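You operate a simulated robot arm through the tools that you are given. There is no shell and no other tool. Be economical: measure what you need, move in short steps, check, and stop when the job is done.

Carry out the task below with a simulated two-armed robot. There is one attempt and no reset: what you move stays moved.

JOB
Wipe up the spill on the top of the make-up table with the purple napkin and put it back.

Only the result counts: the job must be done as asked and must still hold three seconds after the hand-in. Knocking over, shifting, dropping, spilling or breaking anything else fails it. Flat cloth is picked up by pressing the open fingertips on it (5 to 10 N) and closing them slowly along it; thin cloth reads only 2 to 8 mm in the jaws.

ROBOT AND FRAMES
Two 7-joint arms with two-finger parallel grippers on one trunk, on a base that drives. Base frame: it is fixed to the floor where the robot stands at the start and does not move with it; the origin is under the middle of the robot, x ahead of it, y to its left, z up; the surface under the hand at the start is at about z = 0.8. Readings come in m, degrees, newtons and seconds.
The left shoulder is at the start at [0.05, 0.161, 1.098], the right one opposite. With the tool pointing down near the work surface each hand reaches from about 0.22 to 0.68 m from the robot's upright axis, wherever it stands, measured 20 degrees to its own side. Payload 3.43 kg a hand.
The TCP of each hand is the grasp point between the finger pads, 0.03 m short of the fingertips. In the tool frame z runs along the fingers and y along their closing line. Largest opening 0.094 m; finger width 0.028, thickness 0.01; the body of the gripper, 0.05 by 0.096 m, starts 0.055 m behind the TCP.
Orientation is that of the tool frame in the base frame, as a unit quaternion [w, x, y, z]. With the fingers straight down and closing along the base's y, the tool's x points along the base's -x, its y along +y and its z along -z.

CONTROLS
- The arms move only by the tool arm_command. It takes "left_increments", "right_increments" or both (then of equal length, played together; a hand with none holds still); each is a list of rows, each a list of 3 entries, a list of its own where there are three numbers: the shift along the base's x, y, z in units of 50 mm (1.0 is 50 mm), then the turn, a rotation vector about the base's x, y, z in units of 4 degrees (1.0 is 4 degrees), then the gripper command, from -1 (shut) to 1 (fully open), values between in proportion. In form: [[[dx, dy, dz], [ax, ay, az], hand], ...]. A call has 1 to 8 rows; each row shifts and turns the commanded pose from where the row before left it. A call with a number of a shift or a turn outside -1 to 1 is refused whole. Each row takes 0.2 s and may step no farther than 0.05 m and 8.6 degrees from the row before; otherwise, or with a gripper value out of range, the whole call is refused. Where a pose cannot be reached the arm comes as near as it can. A force on the tool above 40 N (or 10 N above the force at the start of the call, whichever is more), or a blocked arm, ends the call early, and 0.2 s more pass. Each finger travels about 0.045 m/s and halts on what it meets, pressing with about 23 N; the grip force reading is that of the motor and also rises with nothing between the fingers. The clock runs only during rows and for 0.2 s after the last one: add rows that do not move to give the fingers time. It gives the time, the measured TCP pose, the force on the tool (base axes), the opening and the grip force at its end, in the units of the frame above (readings bear some noise), with the torque about the TCP (base axes, N m) and any sound that the robot's microphone picked up, and new pictures: "show" is both (left out), scene, wrist or none (wrist: the cameras of the hands that moved).
- Cameras (640 x 400 px; columns grow to the right, rows downward): "scene" is now at [0.1298, -0.0009, 1.2237]; the picture's right is [-0.01, -1.00, 0.00], its down [-0.55, 0.00, -0.84] and it looks along [0.84, -0.01, -0.55] (base axes); focal length 277 px, centre (320, 200). "left" rides on the left gripper at [0.076, -0.014, -0.103] in its tool frame; the picture's right is [0.18, 0.98, 0.00], its down [-0.75, 0.14, -0.64] and it looks along [-0.63, 0.12, 0.77] (tool axes); focal length 243 px, centre (320, 200). "right" rides on the right gripper at [0.076, 0.014, -0.103] in its tool frame; the picture's right is [-0.18, 0.98, 0.00], its down [-0.75, -0.14, -0.64] and it looks along [-0.63, -0.12, 0.77] (tool axes); focal length 243 px, centre (320, 200).
- raise_lower(by): slides the trunk up (or, below 0, down) by that many m; the arms and the scene camera ride with it, the base frame stays. It gives what a move gives, with no picture.
- steer(legs): drives the robot by 1 to 6 legs, each [ahead, left, turn to the left] in m, m and degrees, along the robot's own axes; the way and the turn of a leg run together, so that a leg with both is an arc; at most 1.5 m and 180 degrees a leg. The arms and the cameras ride along, it lands a little off, and it stops where it bumps. It gives what a move gives, and a new picture of the scene camera.
- turn_head(pan, tilt): turns the head with the scene camera to pan (to the left, within 80 degrees either way) and tilt (down, from -29 to 69), counted from straight ahead of the robot. It gives what a move gives, and a new picture of the scene camera.
- locate(camera, pixels): for up to 12 pixels [column, row] of the newest picture of that camera ("zoom" is the newest enlarged one), the place [x, y, z] in the base frame of the surface seen there, good to about 0.002 m. It takes no simulated time.
- inspect(camera, box): a new picture of the part [left, top, right, bottom] of that camera's present view, enlarged. It takes no simulated time.
- sign_off(): hands the job in; it is judged then, once.

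Work in short steps. Measure before you move; look again where a grasp or a placing could have gone wrong, and mend it. You have 80 turns and 260 pictures in all, those below and enlarged ones among them. Open the grippers and draw the arms clear of the work before you hand the job in, unless the task says otherwise; then end with one line.

The tools are called as a command line: name --argument value ..., lists and objects as JSON in quotes. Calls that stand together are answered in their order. arm_command: Moves the arms, as the interface text tells. Its arguments: {"type":"object","properties":{"left_increments":{"type":"array","items":{"type":"array"}},"right_increments":{"type":"array","items":{"type":"array"}},"show":{"type":"string","enum":["both","scene","wrist","none"]}},"required":[]} The other tools are called the same way: raise_lower (by) slides the trunk up or down; steer (legs) drives the base; turn_head (pan, tilt) turns the head that bears the scene camera; locate (camera, pixels) gives the place of the surface under pixels of a picture; inspect (camera, box) takes an enlarged picture of a part of a camera's view; sign_off () hands the job in.

At the start:

```text
time: 0.0
left_ee_pos: [0.5122, 0.1863, 1.04]
left_orientation: [0.0, -0.001, 1.0, 0.0]
left_wrist_force: [-0.4, -0.2, -0.9]
left_torque: [0.02, -0.01, -0.02]
left_gripper_width: 0.0939
left_grasp_force: 0.1
right_ee_pos: [0.4749, -0.2188, 0.9917]
right_orientation: [0.0, 0.0, 1.0, 0.0]
right_wrist_force: [-0.4, -0.4, 0.3]
right_torque: [0.05, -0.02, 0.03]
right_gripper_width: 0.0938
right_grasp_force: 0.1
trunk travel left (down, up): [-0.125, 0.142]
robot x, y, heading: [0.0016, 0.001, 0.1]
head pan, tilt: [-0.4, 33.3]
```

scene: 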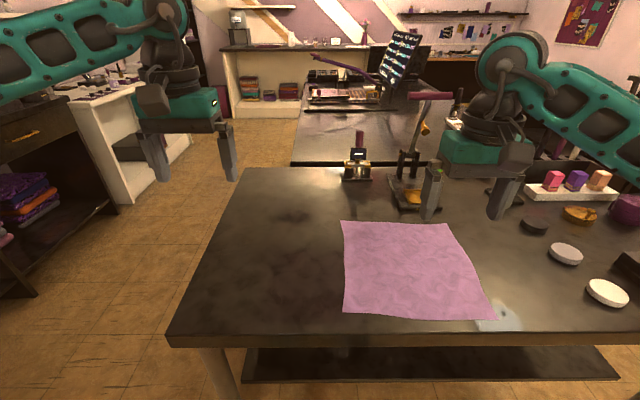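
right: 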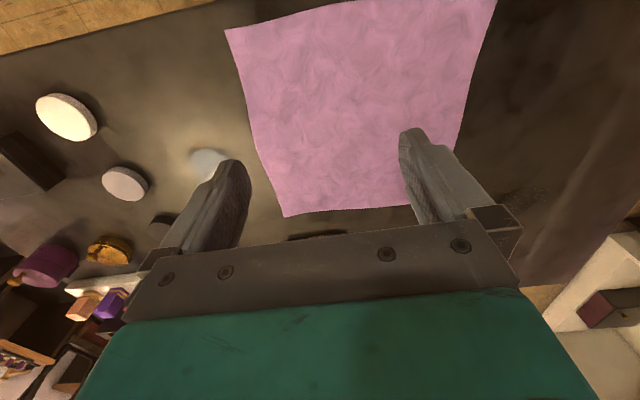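
left: 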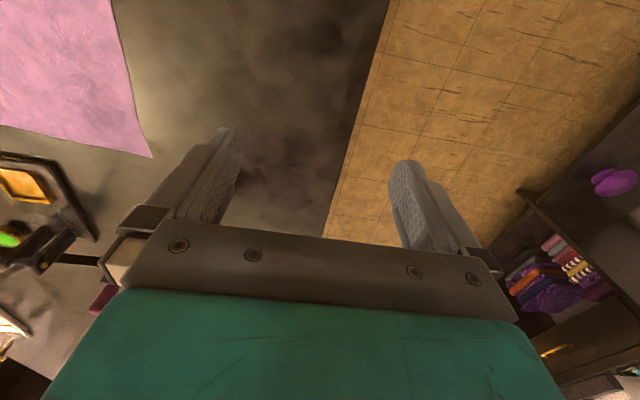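

The scene shows a light purple cloth on the table at about (415,268) and a pale patch at about (500,317); I measure these and look closer.

inspect --camera "scene" --box '[320, 160, 640, 360]'

inspect --camera "right" --box '[0, 50, 320, 250]'

locate --camera "scene" --pixels '[[342, 221], [448, 223], [496, 318], [344, 312], [410, 270], [500, 317], [565, 254], [607, 292], [534, 226], [245, 170], [170, 335], [410, 200]]'

locate --camera "right" --pixels '[[226, 30], [285, 216], [418, 204], [495, 2], [208, 163], [192, 160], [225, 155], [210, 178], [124, 183], [66, 117], [380, 70], [205, 150]]'

```text
2.00 times, centred on (480, 260) of scene
```

zoom: 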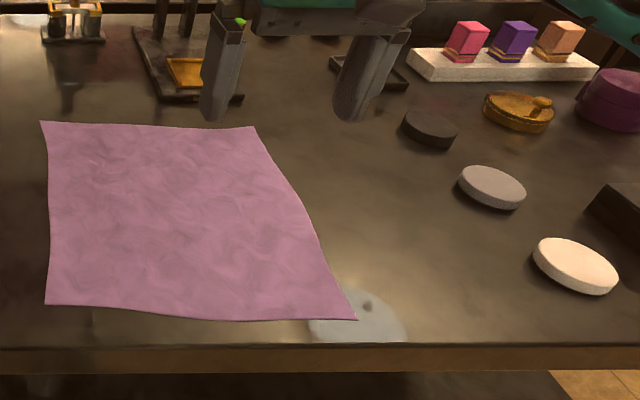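

```text
2.00 times, centred on (160, 150) of right
```

zoom: 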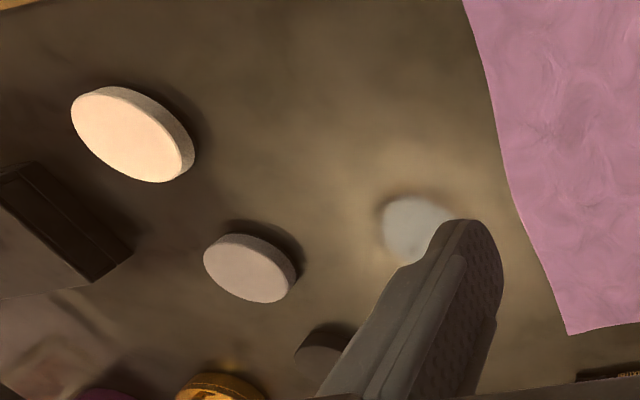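

```text
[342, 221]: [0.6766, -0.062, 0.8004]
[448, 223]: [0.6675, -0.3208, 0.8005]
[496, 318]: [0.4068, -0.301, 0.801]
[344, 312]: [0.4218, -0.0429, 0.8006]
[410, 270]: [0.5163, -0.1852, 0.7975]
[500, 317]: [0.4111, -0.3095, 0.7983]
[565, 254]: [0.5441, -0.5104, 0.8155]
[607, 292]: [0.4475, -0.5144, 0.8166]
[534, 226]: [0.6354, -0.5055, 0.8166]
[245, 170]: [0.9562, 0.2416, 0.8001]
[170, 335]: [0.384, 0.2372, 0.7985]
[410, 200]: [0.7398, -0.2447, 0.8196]
```

```text
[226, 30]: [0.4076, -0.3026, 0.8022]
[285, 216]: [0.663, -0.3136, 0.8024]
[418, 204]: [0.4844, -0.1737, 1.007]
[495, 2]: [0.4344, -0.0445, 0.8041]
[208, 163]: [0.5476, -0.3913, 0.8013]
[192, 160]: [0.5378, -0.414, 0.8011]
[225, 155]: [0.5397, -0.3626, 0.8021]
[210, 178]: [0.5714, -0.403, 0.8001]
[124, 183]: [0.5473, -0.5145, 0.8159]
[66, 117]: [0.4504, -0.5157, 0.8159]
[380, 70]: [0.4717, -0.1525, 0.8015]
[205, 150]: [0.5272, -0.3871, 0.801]
```

The pale patch appears at different places in the two cameras, so it is likely a reflection. I look around the room for the make-up table, spill and napkin.

turn_head --pan 60 --tilt 25

turn_head --pan -60 --tilt 25

turn_head --pan 0 --tilt 10

```text
time: 1.3
left_ee_pos: [0.5125, 0.1854, 1.0398]
left_orientation: [0.001, -0.001, 1.0, 0.0]
left_wrist_force: [0.2, -0.5, -0.5]
left_torque: [0.05, 0.01, -0.01]
left_gripper_width: 0.0939
left_grasp_force: 0.0
right_ee_pos: [0.4732, -0.2189, 0.9924]
right_orientation: [0.0, 0.0, 1.0, 0.0]
right_wrist_force: [-0.1, 0.9, 0.4]
right_torque: [0.04, 0.03, 0.0]
right_gripper_width: 0.0938
right_grasp_force: 0.2
trunk travel left (down, up): [-0.125, 0.142]
robot x, y, heading: [0.0009, 0.0014, -0.1]
head pan, tilt: [60.0, 25.0]
```

scene: 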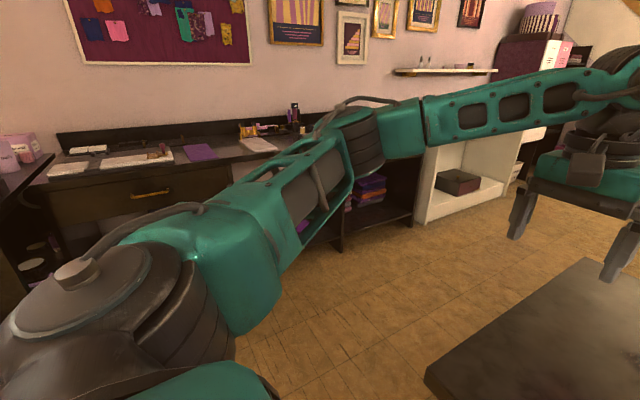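

```text
time: 3.3
left_ee_pos: [0.5124, 0.1863, 1.039]
left_orientation: [-0.001, -0.001, 1.0, 0.0]
left_wrist_force: [0.1, 0.1, 0.1]
left_torque: [-0.01, 0.02, -0.01]
left_gripper_width: 0.0938
left_grasp_force: 0.0
right_ee_pos: [0.474, -0.219, 0.9931]
right_orientation: [0.0, 0.0, 1.0, 0.0]
right_wrist_force: [0.0, 0.0, -0.1]
right_torque: [0.0, 0.0, 0.02]
right_gripper_width: 0.0942
right_grasp_force: 0.0
trunk travel left (down, up): [-0.125, 0.142]
robot x, y, heading: [-0.0003, 0.0002, -0.1]
head pan, tilt: [-60.0, 25.0]
```

scene: 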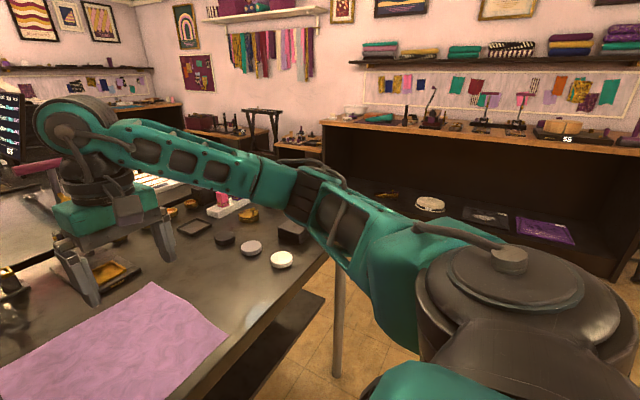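

```text
time: 4.6
left_ee_pos: [0.5123, 0.1865, 1.039]
left_orientation: [0.0, 0.0, 1.0, 0.0]
left_wrist_force: [0.1, -0.4, -0.6]
left_torque: [-0.02, 0.0, -0.01]
left_gripper_width: 0.0939
left_grasp_force: 0.1
right_ee_pos: [0.4748, -0.2185, 0.9913]
right_orientation: [0.0, 0.001, 1.0, 0.0]
right_wrist_force: [-0.3, -0.1, -0.2]
right_torque: [0.0, -0.01, -0.02]
right_gripper_width: 0.0942
right_grasp_force: 0.0
trunk travel left (down, up): [-0.125, 0.142]
robot x, y, heading: [-0.0034, 0.003, -0.0]
head pan, tilt: [0.0, 10.0]
```

scene: 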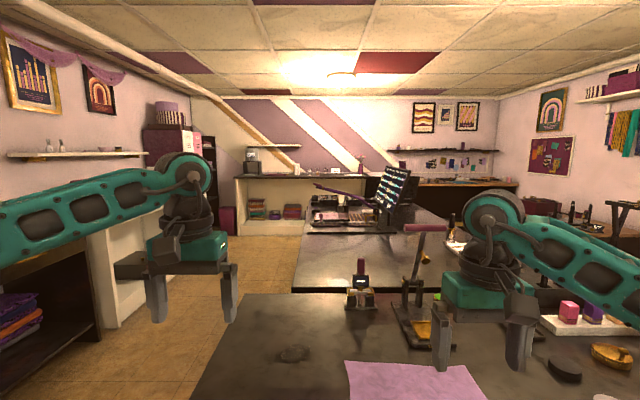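

A dark smear shows on the front table at (292,353), left of the cloth. I look down and enlarge it.

turn_head --pan 15 --tilt 40

inspect --camera "scene" --box '[240, 60, 560, 260]'

inspect --camera "left" --box '[100, 0, 400, 188]'

```text
time: 5.5
left_ee_pos: [0.5122, 0.1879, 1.0395]
left_orientation: [0.001, -0.001, 1.0, -0.001]
left_wrist_force: [0.1, 0.7, 0.2]
left_torque: [-0.02, 0.03, -0.03]
left_gripper_width: 0.0942
left_grasp_force: 0.1
right_ee_pos: [0.4747, -0.2187, 0.9917]
right_orientation: [-0.001, 0.0, 1.0, 0.0]
right_wrist_force: [0.1, -0.1, -0.4]
right_torque: [0.0, 0.0, -0.01]
right_gripper_width: 0.0944
right_grasp_force: 0.1
trunk travel left (down, up): [-0.125, 0.142]
robot x, y, heading: [-0.0024, -0.0018, -0.1]
head pan, tilt: [15.0, 40.0]
```

scene: 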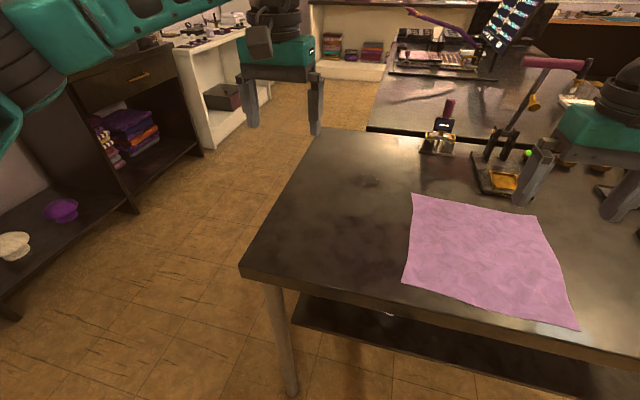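

```text
2.00 times, centred on (400, 160) of scene
```

zoom: 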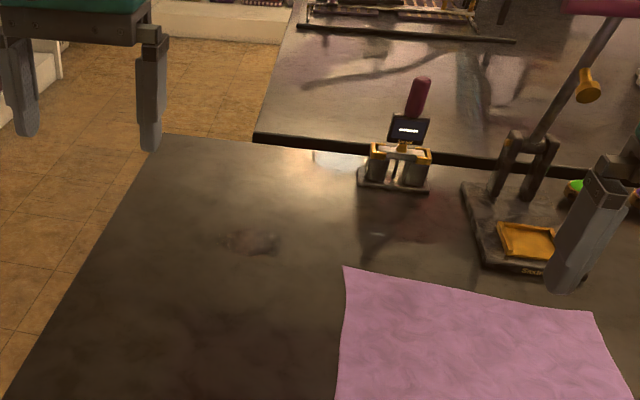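

```text
2.13 times, centred on (250, 94) of left
```

zoom: 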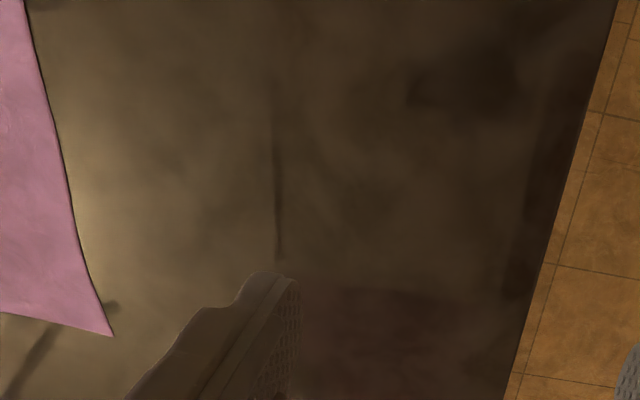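

I locate the dark smear and look at the rear table and the left desk more closely.

locate --camera "scene" --pixels '[[372, 181], [362, 181], [382, 181], [372, 176], [372, 187], [440, 112], [411, 195]]'

turn_head --pan 0 --tilt 33

locate --camera "scene" --pixels '[[295, 215], [285, 213], [305, 213]]'

inspect --camera "scene" --box '[220, 40, 460, 190]'

inspect --camera "scene" --box '[180, 160, 360, 340]'

turn_head --pan 75 --tilt 15

inspect --camera "scene" --box '[160, 60, 480, 260]'

```text
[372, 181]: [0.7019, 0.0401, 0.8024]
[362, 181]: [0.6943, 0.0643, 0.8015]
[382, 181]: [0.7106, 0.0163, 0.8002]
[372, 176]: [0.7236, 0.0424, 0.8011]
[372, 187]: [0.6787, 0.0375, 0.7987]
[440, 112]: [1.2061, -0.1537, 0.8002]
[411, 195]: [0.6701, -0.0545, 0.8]
```

```text
time: 6.3
left_ee_pos: [0.5123, 0.1861, 1.0391]
left_orientation: [0.0, 0.0, 1.0, 0.001]
left_wrist_force: [-0.2, 0.1, -0.5]
left_torque: [0.02, 0.03, -0.01]
left_gripper_width: 0.0941
left_grasp_force: 0.1
right_ee_pos: [0.4751, -0.2196, 0.9909]
right_orientation: [0.0, 0.0, 1.0, 0.0]
right_wrist_force: [0.0, -0.2, -0.2]
right_torque: [-0.01, 0.0, 0.01]
right_gripper_width: 0.0942
right_grasp_force: 0.1
trunk travel left (down, up): [-0.125, 0.142]
robot x, y, heading: [0.0018, 0.0018, -0.3]
head pan, tilt: [0.0, 33.0]
```

scene: 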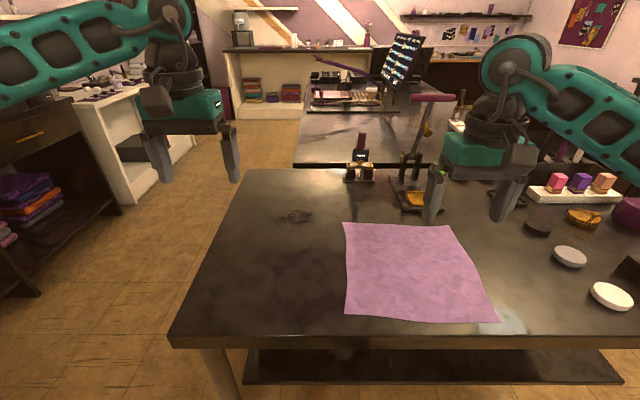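

```text
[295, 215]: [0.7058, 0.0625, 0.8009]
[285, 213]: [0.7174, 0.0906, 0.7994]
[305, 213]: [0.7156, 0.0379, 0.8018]
```

```text
2.67 times, centred on (340, 115) of scene
```

zoom: 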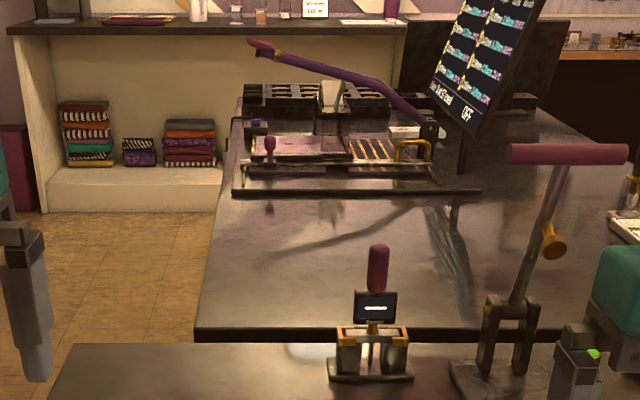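

```text
2.22 times, centred on (270, 250) of scene
```

zoom: 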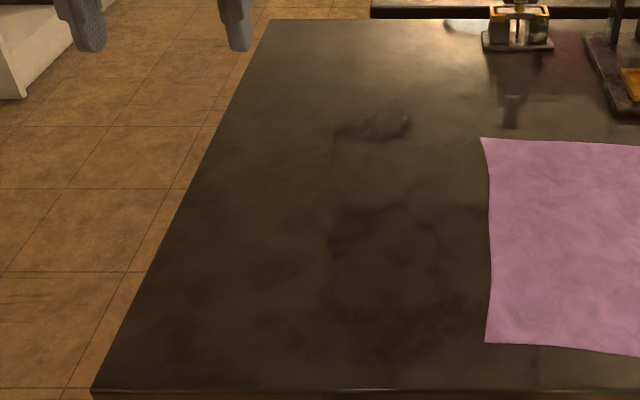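

```text
time: 7.8
left_ee_pos: [0.5126, 0.1872, 1.0393]
left_orientation: [0.0, -0.002, 1.0, 0.0]
left_wrist_force: [-0.5, 0.2, -0.7]
left_torque: [0.02, -0.01, 0.05]
left_gripper_width: 0.0938
left_grasp_force: 0.0
right_ee_pos: [0.4752, -0.2193, 0.9922]
right_orientation: [-0.001, 0.0, 1.0, 0.001]
right_wrist_force: [-0.4, -0.6, 0.5]
right_torque: [0.03, 0.03, 0.01]
right_gripper_width: 0.0937
right_grasp_force: 0.1
trunk travel left (down, up): [-0.125, 0.142]
robot x, y, heading: [-0.0005, 0.0007, 0.1]
head pan, tilt: [75.0, 15.0]
```

scene: 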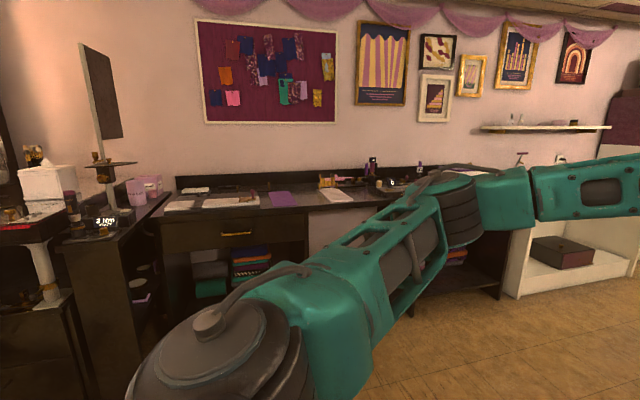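

```text
2.00 times, centred on (320, 160) of scene
```

zoom: 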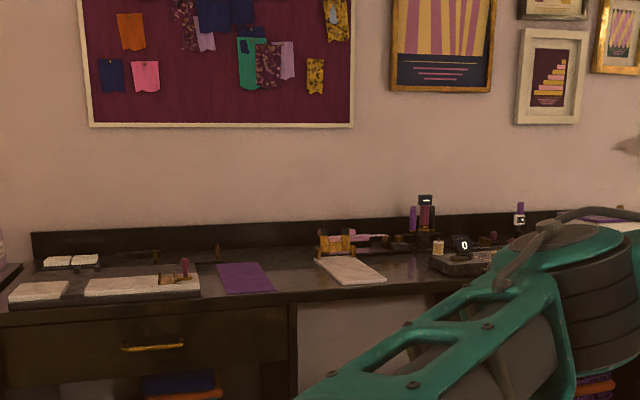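

The left finger hides the dark smear (about [0.71,0.06]) from the left wrist camera. I raise and shift the left hand to see it from another angle and tell stain from reflection.

arm_command --left_increments '[[[-1, 0, 1], [0, 0, 0], 1], [[-1, 0, 0], [0, 0, 0], 1], [[0, -1, 0], [0, 0, 0], 1], [[0, 0, 0], [0, 0, 0], 1]]' --show "wrist"

turn_head --pan 0 --tilt 33

inspect --camera "scene" --box '[230, 160, 390, 260]'

```text
refused: row 1 steps farther than a row can; nothing moved
```

```text
time: 9.3
left_ee_pos: [0.5124, 0.1863, 1.0384]
left_orientation: [0.0, -0.001, 1.0, 0.0]
left_wrist_force: [0.3, 0.3, 0.6]
left_torque: [0.01, 0.01, 0.02]
left_gripper_width: 0.0939
left_grasp_force: 0.1
right_ee_pos: [0.4741, -0.2196, 0.9921]
right_orientation: [0.0, 0.001, 1.0, -0.001]
right_wrist_force: [-0.4, 0.0, 0.2]
right_torque: [0.01, 0.0, 0.04]
right_gripper_width: 0.094
right_grasp_force: 0.1
trunk travel left (down, up): [-0.125, 0.142]
robot x, y, heading: [-0.0023, 0.004, 0.1]
head pan, tilt: [0.0, 33.0]
```

scene: 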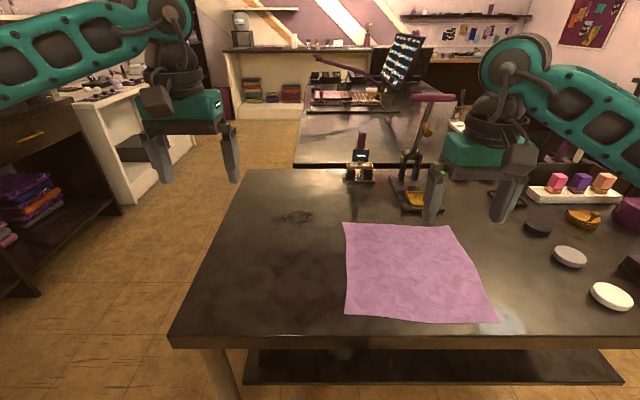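

```text
4.00 times, centred on (310, 210) of scene
```

zoom: 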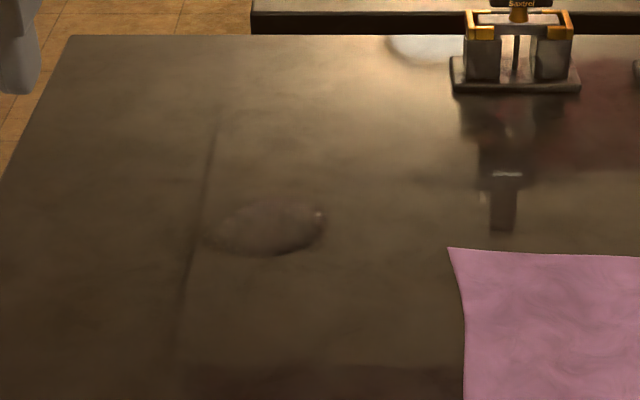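

A clear oval patch with a rim shows at zoom (270,228). I measure its rim and move the left hand for a second view.

locate --camera "zoom" --pixels '[[210, 235], [327, 215], [270, 203], [270, 256], [268, 229], [300, 250], [230, 212]]'

arm_command --left_increments '[[[-1, 0, 0], [0, 0, 0], 1], [[-1, 0, 0], [0, 0, 0], 1], [[0, -1, 0], [0, 0, 0], 1], [[0, -1, 0], [0, 0, 0], 1], [[0, 0, 0], [0, 0, 0], 1]]' --show "both"

```text
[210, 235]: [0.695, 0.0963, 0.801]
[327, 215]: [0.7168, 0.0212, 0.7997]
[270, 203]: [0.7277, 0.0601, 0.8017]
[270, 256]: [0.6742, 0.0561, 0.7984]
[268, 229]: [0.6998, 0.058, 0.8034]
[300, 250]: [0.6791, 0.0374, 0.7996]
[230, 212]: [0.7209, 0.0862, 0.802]
```

```text
time: 10.5
left_ee_pos: [0.4151, 0.085, 1.0409]
left_orientation: [0.0, 0.0, 1.0, 0.0]
left_wrist_force: [0.1, -0.6, -0.1]
left_torque: [-0.02, 0.0, -0.02]
left_gripper_width: 0.0938
left_grasp_force: 0.1
right_ee_pos: [0.4742, -0.2187, 0.9916]
right_orientation: [0.0, 0.001, 1.0, 0.0]
right_wrist_force: [0.3, -0.1, 0.2]
right_torque: [0.03, 0.03, 0.01]
right_gripper_width: 0.0938
right_grasp_force: 0.1
trunk travel left (down, up): [-0.125, 0.142]
robot x, y, heading: [0.0035, -0.0002, -0.1]
head pan, tilt: [0.0, 33.0]
```

scene: 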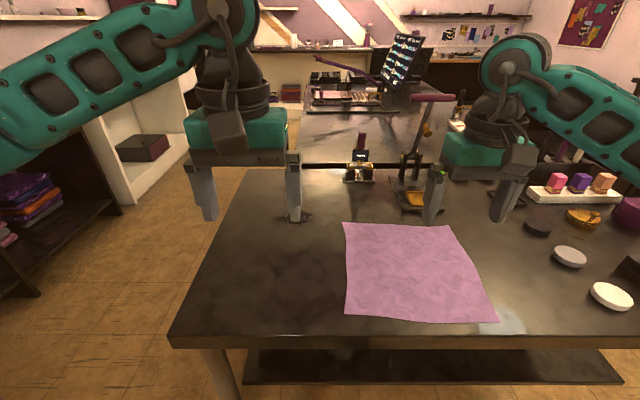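
left: 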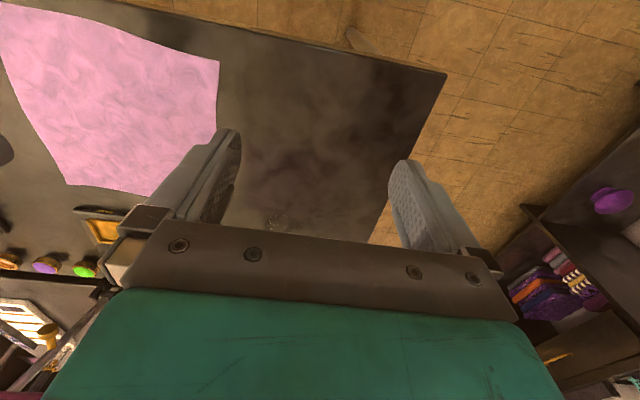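

The left camera also sees the oval patch at (283,222), so it is a real spill near [0.70,0.058], about 75×55 mm. I measure nearby obstacles and confirm the spill before driving slightly closer.

locate --camera "scene" --pixels '[[360, 178], [361, 140], [345, 170], [405, 208], [393, 185], [412, 165], [431, 97], [425, 130], [455, 97], [411, 98], [600, 192], [535, 195]]'

locate --camera "left" --pixels '[[283, 222], [268, 222], [300, 222], [285, 215], [217, 62], [147, 194], [68, 184]]'

inspect --camera "left" --box '[220, 160, 380, 260]'

```text
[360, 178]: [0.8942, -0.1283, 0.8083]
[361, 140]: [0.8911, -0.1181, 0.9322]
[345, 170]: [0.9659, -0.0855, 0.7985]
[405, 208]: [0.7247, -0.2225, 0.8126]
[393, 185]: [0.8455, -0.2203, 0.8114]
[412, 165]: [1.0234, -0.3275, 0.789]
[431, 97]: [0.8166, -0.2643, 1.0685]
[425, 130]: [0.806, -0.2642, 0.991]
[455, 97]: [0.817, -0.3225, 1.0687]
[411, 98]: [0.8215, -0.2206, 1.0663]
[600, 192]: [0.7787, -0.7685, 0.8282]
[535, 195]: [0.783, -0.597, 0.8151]
```

```text
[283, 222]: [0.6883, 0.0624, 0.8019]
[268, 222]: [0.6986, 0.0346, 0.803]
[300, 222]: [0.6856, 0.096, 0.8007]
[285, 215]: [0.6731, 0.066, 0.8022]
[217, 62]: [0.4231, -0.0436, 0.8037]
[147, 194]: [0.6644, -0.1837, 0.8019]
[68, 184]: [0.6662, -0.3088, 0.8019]
```

```text
4.00 times, centred on (300, 210) of left
```

zoom: 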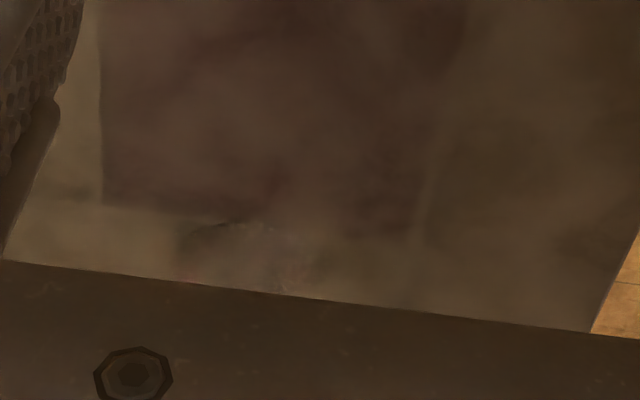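

The spill is confirmed at about [0.70,0.06]. It lies at the edge of reach, so I drive 0.1 m ahead; the hands are well above the table and short of the press.

steer --legs '[[0.1, 0, 0]]'

```text
time: 11.6
left_ee_pos: [0.5137, 0.0842, 1.0419]
left_orientation: [0.0, -0.001, 1.0, 0.0]
left_wrist_force: [-0.3, 0.1, 0.6]
left_torque: [-0.02, 0.01, -0.03]
left_gripper_width: 0.094
left_grasp_force: 0.0
right_ee_pos: [0.5733, -0.2192, 0.9923]
right_orientation: [0.0, 0.0, 1.0, 0.0]
right_wrist_force: [-0.1, -0.4, -0.7]
right_torque: [-0.01, 0.0, -0.03]
right_gripper_width: 0.0939
right_grasp_force: 0.1
trunk travel left (down, up): [-0.125, 0.142]
robot x, y, heading: [0.101, -0.0013, -0.2]
head pan, tilt: [0.0, 33.0]
```

scene: 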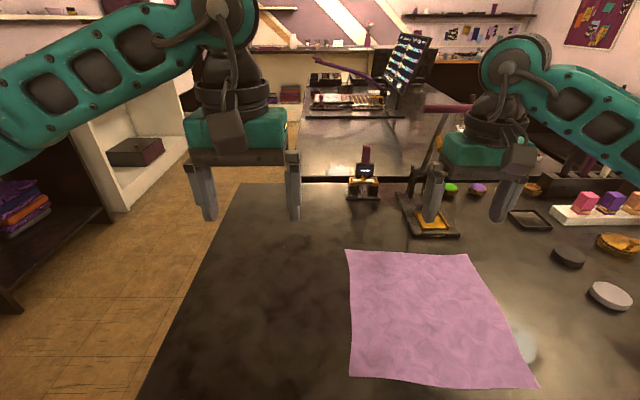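

The drive went as asked. I bring the right hand above the cloth's front-right corner region and the left above its rear-left corner region, with the jaws about half open.

arm_command --right_increments '[[[-0.62, -0.2, 0], [0, 0, 0], 0.1], [[-0.62, -0.2, 0], [0, 0, 0], 0.1], [[-0.62, -0.2, -0.3], [0, 0, 0], 0.1], [[-0.6, -0.2, -0.5], [0, 0, 0], 0.1], [[0, 0, -0.6], [0, 0, 0], 0.1], [[0, 0, -0.6], [0, 0, 0], 0.1], [[0, 0, 0], [0, 0, 0], 0.1]]' --left_increments '[[[0.42, -0.61, -0.5], [0, 0, 0], 0.1], [[0.42, -0.61, -0.5], [0, 0, 0], 0.1], [[0.42, -0.61, -0.5], [0, 0, 0], 0.1], [[0.42, -0.61, -0.5], [0, 0, 0], 0.1], [[0.42, -0.61, -0.5], [0, 0, 0], 0.1], [[0.42, -0.61, -0.5], [0, 0, 0], 0.1], [[0, 0, 0], [0, 0, 0], 0.1]]'

```text
time: 13.2
left_ee_pos: [0.6376, -0.0995, 0.8897]
left_orientation: [0.0, 0.0, 1.0, 0.0]
left_wrist_force: [-1.2, 0.4, 0.8]
left_torque: [-0.01, -0.02, 0.0]
left_gripper_width: 0.0518
left_grasp_force: 0.1
right_ee_pos: [0.449, -0.2606, 0.8931]
right_orientation: [0.0, 0.0, 1.0, 0.0]
right_wrist_force: [-0.1, 0.3, 0.4]
right_torque: [-0.01, -0.03, 0.01]
right_gripper_width: 0.0516
right_grasp_force: 0.1
trunk travel left (down, up): [-0.125, 0.142]
robot x, y, heading: [0.099, 0.0035, 0.1]
head pan, tilt: [0.0, 33.0]
```

scene: 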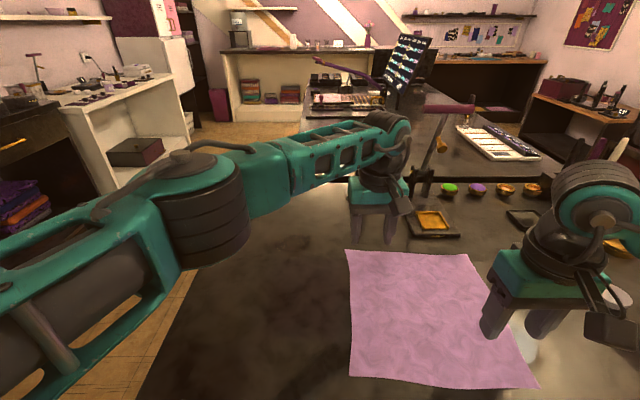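
right: 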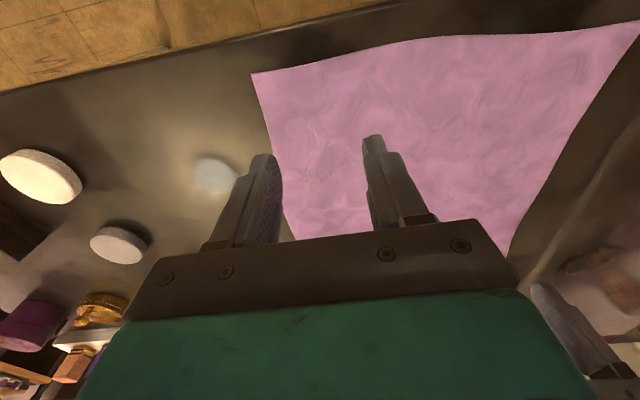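
left: 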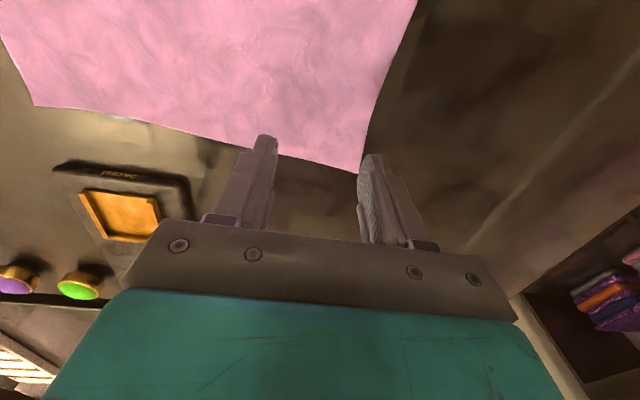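

Both hands hover over the cloth corners; the outer fingers would be right at the edges, so I shift each inward 15–20 mm and lower to just above the cloth.

arm_command --right_increments '[[[0, 0.3, -0.3], [0, 0, 0], 0.1], [[0, 0, -0.4], [0, 0, 0], 0.1], [[0, 0, -0.44], [0, 0, 0], 0.1], [[0, 0, 0], [0, 0, 0], 0.1]]' --left_increments '[[[0, -0.4, -0.3], [0, 0, 0], 0.1], [[0, 0, -0.4], [0, 0, 0], 0.1], [[0, 0, -0.38], [0, 0, 0], 0.1], [[0, 0, 0], [0, 0, 0], 0.1]]'

```text
time: 14.2
left_ee_pos: [0.6372, -0.1069, 0.8368]
left_orientation: [0.001, 0.0, 1.0, 0.0]
left_wrist_force: [0.5, -0.5, 0.3]
left_torque: [-0.02, 0.0, 0.02]
left_gripper_width: 0.0517
left_grasp_force: 0.0
left hand out of reach, approached as far as the arm can: row 1
right_ee_pos: [0.4487, -0.2446, 0.8339]
right_orientation: [0.0, -0.001, 1.0, 0.001]
right_wrist_force: [0.3, -0.3, 0.3]
right_torque: [-0.04, 0.0, -0.01]
right_gripper_width: 0.0517
right_grasp_force: 0.0
trunk travel left (down, up): [-0.125, 0.142]
robot x, y, heading: [0.1012, -0.0006, 0.2]
head pan, tilt: [0.0, 33.0]
```

scene: 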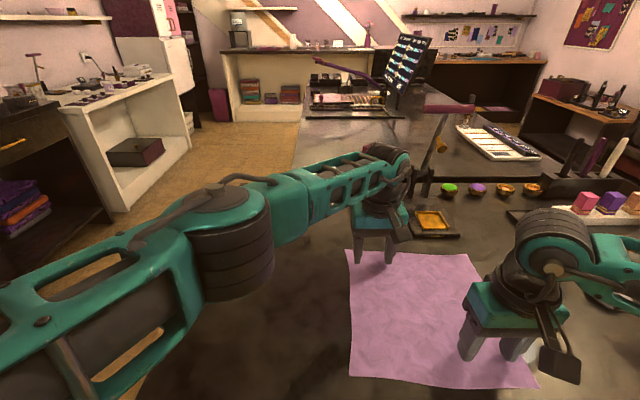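
right: 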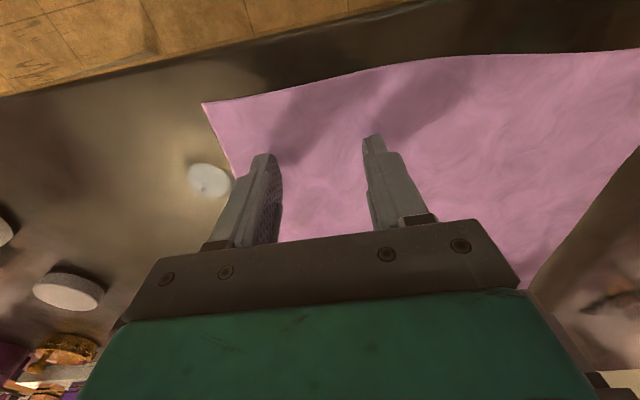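
left: 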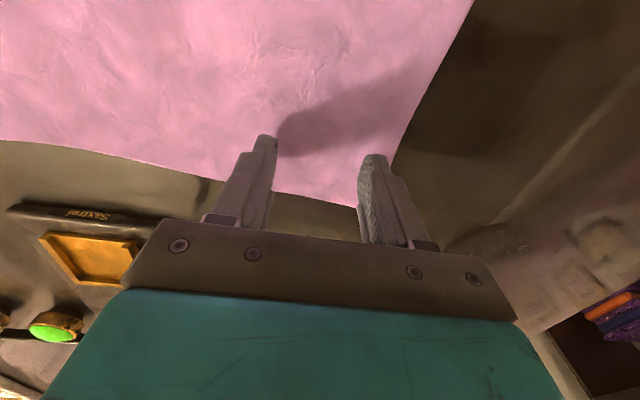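

Fingers of both hands are over cloth (shadows just touching). I press down gently to reach 5–10 N.

arm_command --right_increments '[[[0, 0, -0.04], [0, 0, 0], 0.1], [[0, 0, 0], [0, 0, 0], 0.1]]' --left_increments '[[[0, 0, -0.1], [0, 0, 0], 0.1], [[0, 0, 0], [0, 0, 0], 0.1]]' --show "none"

```text
time: 14.8
left_ee_pos: [0.6366, -0.106, 0.8323]
left_orientation: [0.001, -0.001, 1.0, -0.001]
left_wrist_force: [0.3, -0.4, 0.1]
left_torque: [-0.01, -0.06, -0.02]
left_gripper_width: 0.0519
left_grasp_force: 0.0
left hand out of reach, approached as far as the arm can: row 1
right_ee_pos: [0.4498, -0.2441, 0.8332]
right_orientation: [0.0, 0.001, 1.0, 0.0]
right_wrist_force: [-0.4, 0.6, 0.6]
right_torque: [-0.01, -0.01, 0.0]
right_gripper_width: 0.0519
right_grasp_force: 0.0
trunk travel left (down, up): [-0.125, 0.142]
robot x, y, heading: [0.101, -0.0007, 0.1]
head pan, tilt: [0.0, 33.0]
```

No contact yet. I lower a few mm more.

arm_command --right_increments '[[[0, 0, -0.06], [0, 0, 0], 0.1], [[0, 0, 0], [0, 0, 0], 0.1]]' --left_increments '[[[0, 0, -0.05], [0, 0, 0], 0.1], [[0, 0, 0], [0, 0, 0], 0.1]]' --show "none"

```text
time: 15.4
left_ee_pos: [0.6367, -0.1056, 0.8322]
left_orientation: [0.001, -0.001, 1.0, -0.001]
left_wrist_force: [0.9, -0.9, 5.2]
left_torque: [0.09, 0.01, -0.01]
left_gripper_width: 0.0519
left_grasp_force: 0.0
right_ee_pos: [0.4501, -0.2455, 0.8304]
right_orientation: [0.0, 0.0, 1.0, -0.001]
right_wrist_force: [0.5, -0.5, 6.5]
right_torque: [-0.02, -0.01, 0.01]
right_gripper_width: 0.0518
right_grasp_force: 0.1
trunk travel left (down, up): [-0.125, 0.142]
robot x, y, heading: [0.0967, -0.0014, 0.1]
head pan, tilt: [0.0, 33.0]
```

Both hands press with 5–6.5 N. I close the jaws slowly along the cloth.

arm_command --right_increments '[[[0, 0, 0], [0, 0, 0], -0.05], [[0, 0, 0], [0, 0, 0], -0.2], [[0, 0, 0], [0, 0, 0], -0.35], [[0, 0, 0], [0, 0, 0], -0.5], [[0, 0, 0], [0, 0, 0], -0.65], [[0, 0, 0], [0, 0, 0], -0.8], [[0, 0, 0], [0, 0, 0], -1], [[0, 0, 0], [0, 0, 0], -1]]' --left_increments '[[[0, 0, 0], [0, 0, 0], -0.05], [[0, 0, 0], [0, 0, 0], -0.2], [[0, 0, 0], [0, 0, 0], -0.35], [[0, 0, 0], [0, 0, 0], -0.5], [[0, 0, 0], [0, 0, 0], -0.65], [[0, 0, 0], [0, 0, 0], -0.8], [[0, 0, 0], [0, 0, 0], -1], [[0, 0, 0], [0, 0, 0], -1]]'

```text
time: 17.2
left_ee_pos: [0.6364, -0.1059, 0.8309]
left_orientation: [0.001, 0.0, 1.0, 0.0]
left_wrist_force: [-0.9, -0.6, 7.5]
left_torque: [0.01, 0.01, 0.0]
left_gripper_width: 0.0064
left_grasp_force: 23.2
right_ee_pos: [0.4487, -0.2448, 0.8314]
right_orientation: [0.002, 0.0, 1.0, 0.0]
right_wrist_force: [0.8, -0.1, 10.1]
right_torque: [0.0, 0.01, -0.01]
right_gripper_width: 0.0051
right_grasp_force: 23.0
trunk travel left (down, up): [-0.125, 0.142]
robot x, y, heading: [0.0984, -0.0046, 0.0]
head pan, tilt: [0.0, 33.0]
```

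scene: 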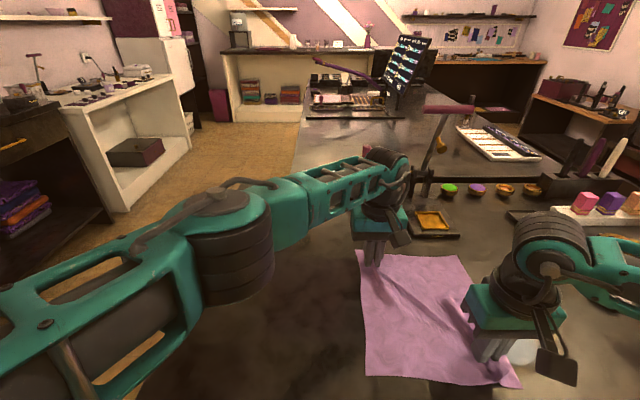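
right: 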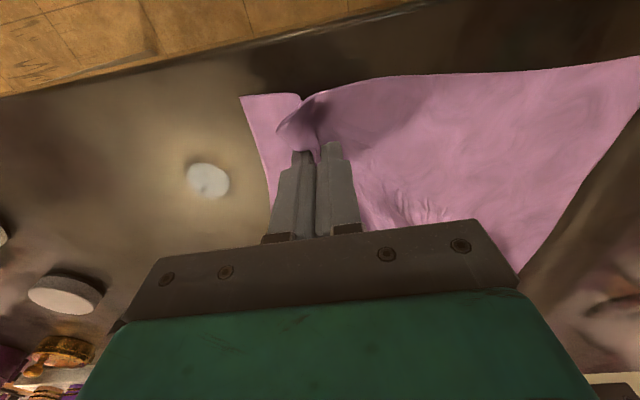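
left: 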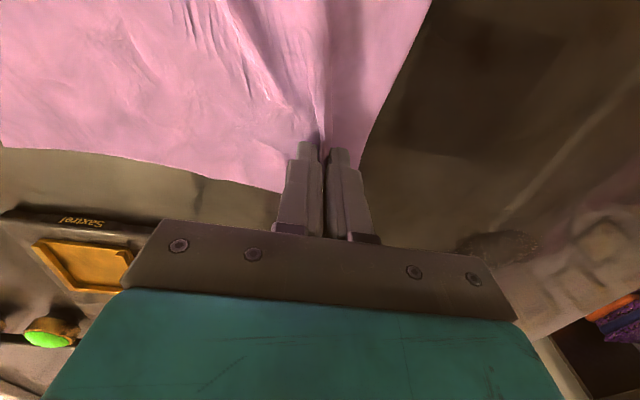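

Both jaws hold cloth (6.4 and 5.1 mm). I slide both hands together, cloth staying low, towards the spill (+x, +y).

arm_command --right_increments '[[[0, 0, 0.1], [0, 0, 0], -1], [[0.2, 0.49, 0], [0, 0, 0], -1], [[0.2, 0.49, 0], [0, 0, 0], -1], [[0.2, 0.49, 0], [0, 0, 0], -1], [[0.2, 0.49, 0], [0, 0, 0], -1], [[0.2, 0.49, 0], [0, 0, 0], -1], [[0, 0, 0], [0, 0, 0], -1]]' --left_increments '[[[0, 0, 0.04], [0, 0, 0], -1], [[0.2, 0.49, 0], [0, 0, 0], -1], [[0.2, 0.49, 0], [0, 0, 0], -1], [[0.2, 0.49, 0], [0, 0, 0], -1], [[0.2, 0.49, 0], [0, 0, 0], -1], [[0.2, 0.49, 0], [0, 0, 0], -1], [[0, 0, 0], [0, 0, 0], -1]]'

```text
time: 18.8
left_ee_pos: [0.6876, 0.0133, 0.8319]
left_orientation: [0.001, -0.001, 1.0, 0.0]
left_wrist_force: [1.1, -0.9, 5.2]
left_torque: [-0.02, -0.03, -0.03]
left_gripper_width: 0.0066
left_grasp_force: 22.4
right_ee_pos: [0.4996, -0.1216, 0.8354]
right_orientation: [0.001, 0.0, 1.0, 0.001]
right_wrist_force: [0.6, 0.9, -0.1]
right_torque: [0.02, -0.06, -0.04]
right_gripper_width: 0.0021
right_grasp_force: 23.0
trunk travel left (down, up): [-0.125, 0.142]
robot x, y, heading: [0.0973, 0.0018, -0.2]
head pan, tilt: [0.0, 33.0]
```

scene: 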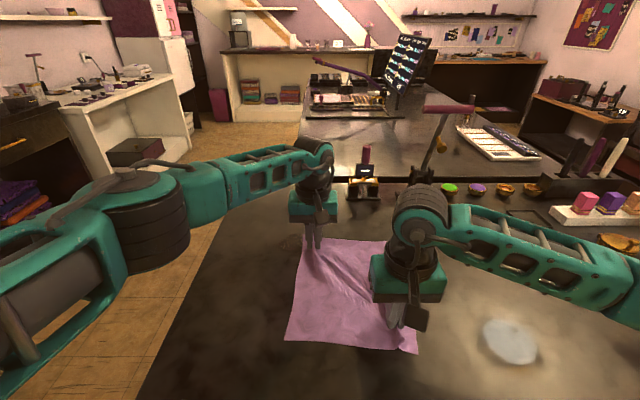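
right: 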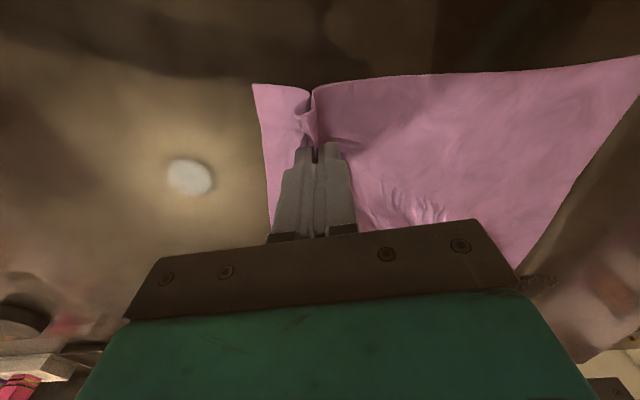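
left: 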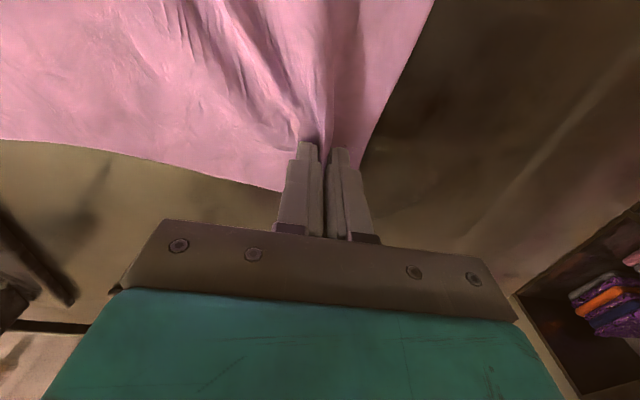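

The cloth follows neatly and the left hand is at the spill's edge. I continue over the spill with the left fingertips pressing lightly.

arm_command --right_increments '[[[0.1, 0.4, 0], [0, 0, 0], -1], [[0.1, 0.4, 0], [0, 0, 0], -1], [[0.1, 0.4, 0], [0, 0, 0], -1], [[0.2, 0.4, 0], [0, 0, 0], -1], [[0, 0, 0], [0, 0, 0], -1]]' --left_increments '[[[0.1, 0.4, -0.02], [0, 0, 0], -1], [[0.1, 0.4, 0], [0, 0, 0], -1], [[0.1, 0.4, 0], [0, 0, 0], -1], [[0.2, 0.4, 0], [0, 0, 0], -1], [[0, 0, 0], [0, 0, 0], -1]]'

```text
time: 20.0
left_ee_pos: [0.7126, 0.0949, 0.8314]
left_orientation: [0.001, -0.001, 1.0, 0.001]
left_wrist_force: [-1.4, -2.8, 5.4]
left_torque: [-0.06, 0.01, 0.01]
left_gripper_width: 0.0063
left_grasp_force: 23.0
right_ee_pos: [0.5239, -0.0422, 0.8349]
right_orientation: [0.0, 0.0, 1.0, 0.0]
right_wrist_force: [0.5, 0.5, 0.0]
right_torque: [0.02, -0.03, -0.07]
right_gripper_width: 0.0022
right_grasp_force: 23.3
trunk travel left (down, up): [-0.125, 0.142]
robot x, y, heading: [0.0958, -0.0033, 0.1]
head pan, tilt: [0.0, 33.0]
```

scene: 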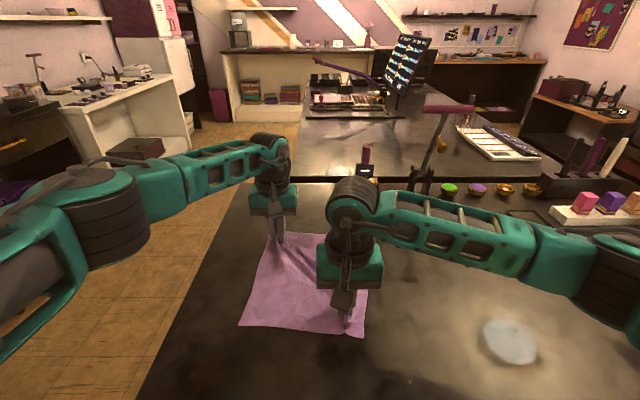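
right: 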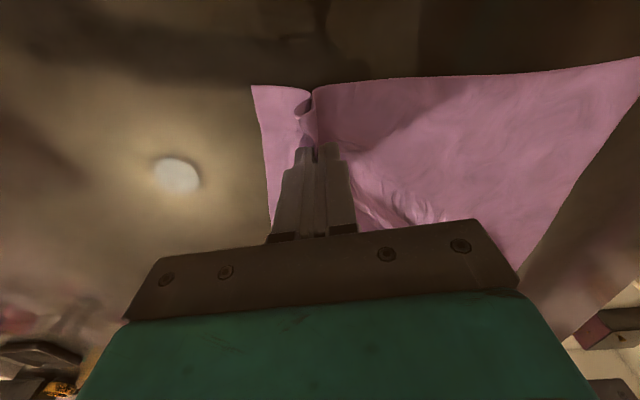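
left: 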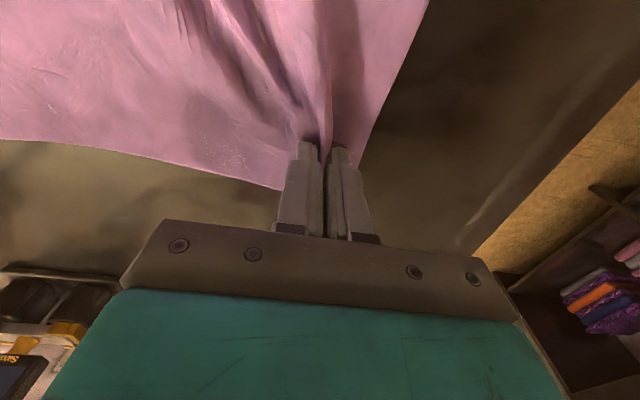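

The grip has crossed the spill once. I scrub back and forth in lanes at x≈0.73 and x≈0.68, both hands together.

arm_command --right_increments '[[[0.35, 0, 0], [0, 0, 0], -1], [[0, -0.5, 0], [0, 0, 0], -1], [[0, -0.6, 0], [0, 0, 0], -1], [[0, -0.5, 0], [0, 0, 0], -1], [[-0.5, 0, 0], [0, 0, 0], -1], [[-0.5, 0, 0], [0, 0, 0], -1], [[0, 0.8, 0], [0, 0, 0], -1], [[0, 0.8, 0], [0, 0, 0], -1]]' --left_increments '[[[0.35, 0, -0.02], [0, 0, 0], -1], [[0, -0.5, 0], [0, 0, 0], -1], [[0, -0.6, 0], [0, 0, 0], -1], [[0, -0.5, 0], [0, 0, 0], -1], [[-0.5, 0, 0], [0, 0, 0], -1], [[-0.5, 0, 0], [0, 0, 0], -1], [[0, 0.8, 0], [0, 0, 0], -1], [[0, 0.8, 0], [0, 0, 0], -1]]'

arm_command --right_increments '[[[0.5, 0, 0], [0, 0, 0], -1], [[0, -0.5, 0], [0, 0, 0], -1], [[0, -0.6, 0], [0, 0, 0], -1], [[0, -0.5, 0], [0, 0, 0], -1], [[0.2, 0.6, 0], [0, 0, 0], -1], [[0.2, 0.6, 0], [0, 0, 0], -1], [[0, 0, 0], [0, 0, 0], -1]]' --left_increments '[[[0.5, 0, 0], [0, 0, 0], -1], [[0, -0.5, 0], [0, 0, 0], -1], [[0, -0.6, 0], [0, 0, 0], -1], [[0, -0.5, 0], [0, 0, 0], -1], [[0.2, 0.6, 0], [0, 0, 0], -1], [[0.2, 0.6, 0], [0, 0, 0], -1], [[0, 0, 0], [0, 0, 0], -1]]'

```text
time: 21.8
left_ee_pos: [0.7061, 0.017, 0.8426]
left_orientation: [0.0, -0.001, 1.0, 0.0]
left_wrist_force: [-0.4, -1.0, 0.4]
left_torque: [0.01, 0.0, 0.0]
left_gripper_width: 0.0062
left_grasp_force: 23.3
left hand out of reach, approached as far as the arm can: row 2, 3, 4, 5, 6, 7, 8
right_ee_pos: [0.492, -0.0398, 0.8356]
right_orientation: [0.0, 0.001, 1.0, 0.0]
right_wrist_force: [-0.5, 0.2, -0.1]
right_torque: [0.01, -0.03, 0.03]
right_gripper_width: 0.0019
right_grasp_force: 23.5
trunk travel left (down, up): [-0.125, 0.142]
robot x, y, heading: [0.0989, -0.0008, -0.1]
head pan, tilt: [0.0, 33.0]
```

scene: 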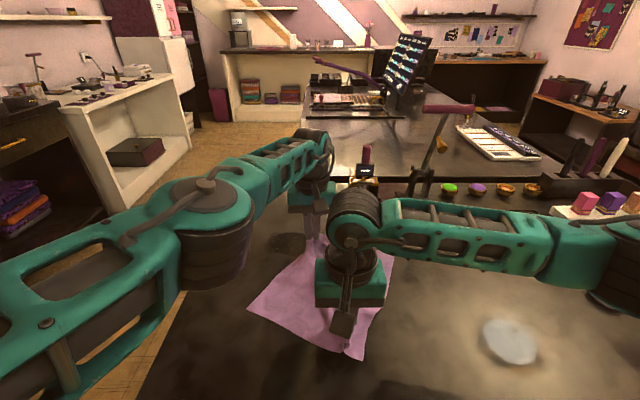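
right: 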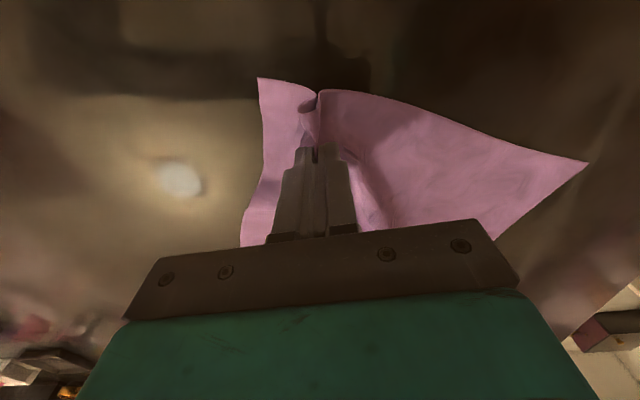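
left: 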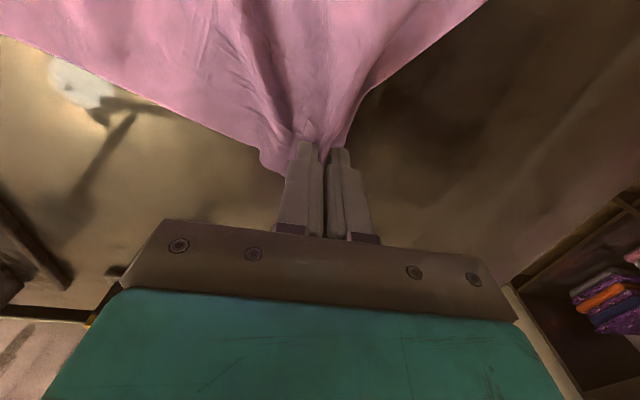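

```text
time: 23.4
left_ee_pos: [0.7053, 0.023, 0.8476]
left_orientation: [-0.001, -0.001, 1.0, 0.0]
left_wrist_force: [-0.4, -0.3, 0.5]
left_torque: [-0.01, 0.04, -0.03]
left_gripper_width: 0.0024
left_grasp_force: 22.8
left hand out of reach, approached as far as the arm can: row 1, 2, 3, 4
right_ee_pos: [0.5371, -0.0601, 0.8363]
right_orientation: [0.0, 0.0, 1.0, 0.0]
right_wrist_force: [-0.9, 0.8, -0.4]
right_torque: [-0.03, 0.0, 0.01]
right_gripper_width: 0.0019
right_grasp_force: 23.2
trunk travel left (down, up): [-0.125, 0.142]
robot x, y, heading: [0.0973, -0.0005, 0.1]
head pan, tilt: [0.0, 33.0]
```

scene: 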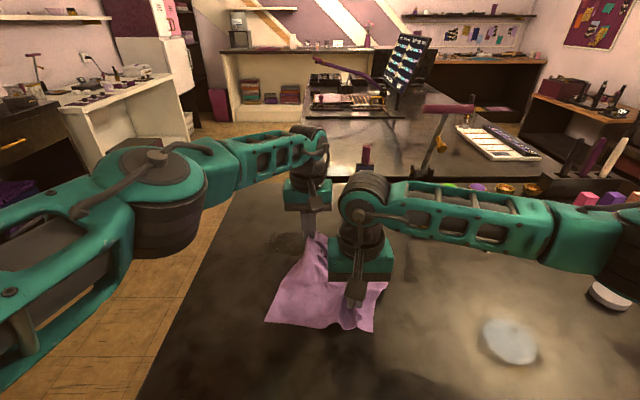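
right: 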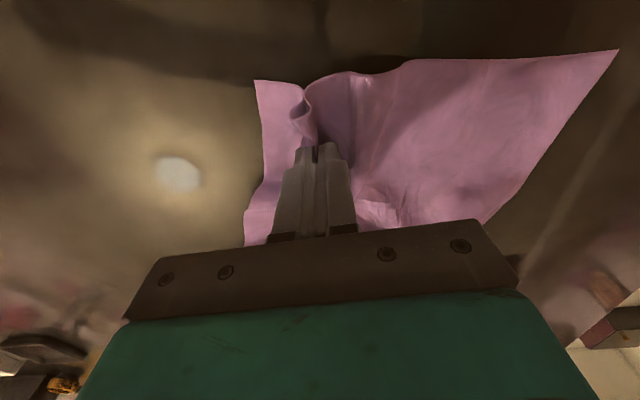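
left: 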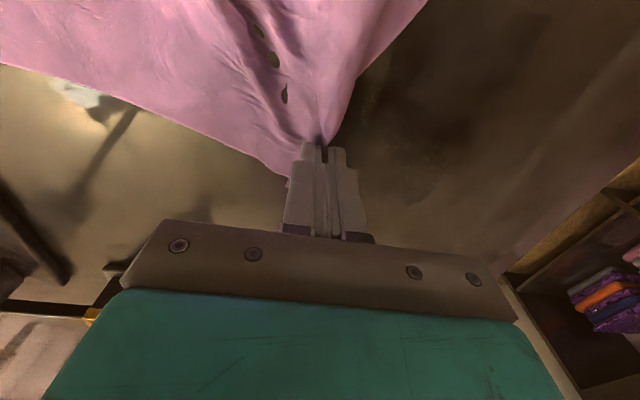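

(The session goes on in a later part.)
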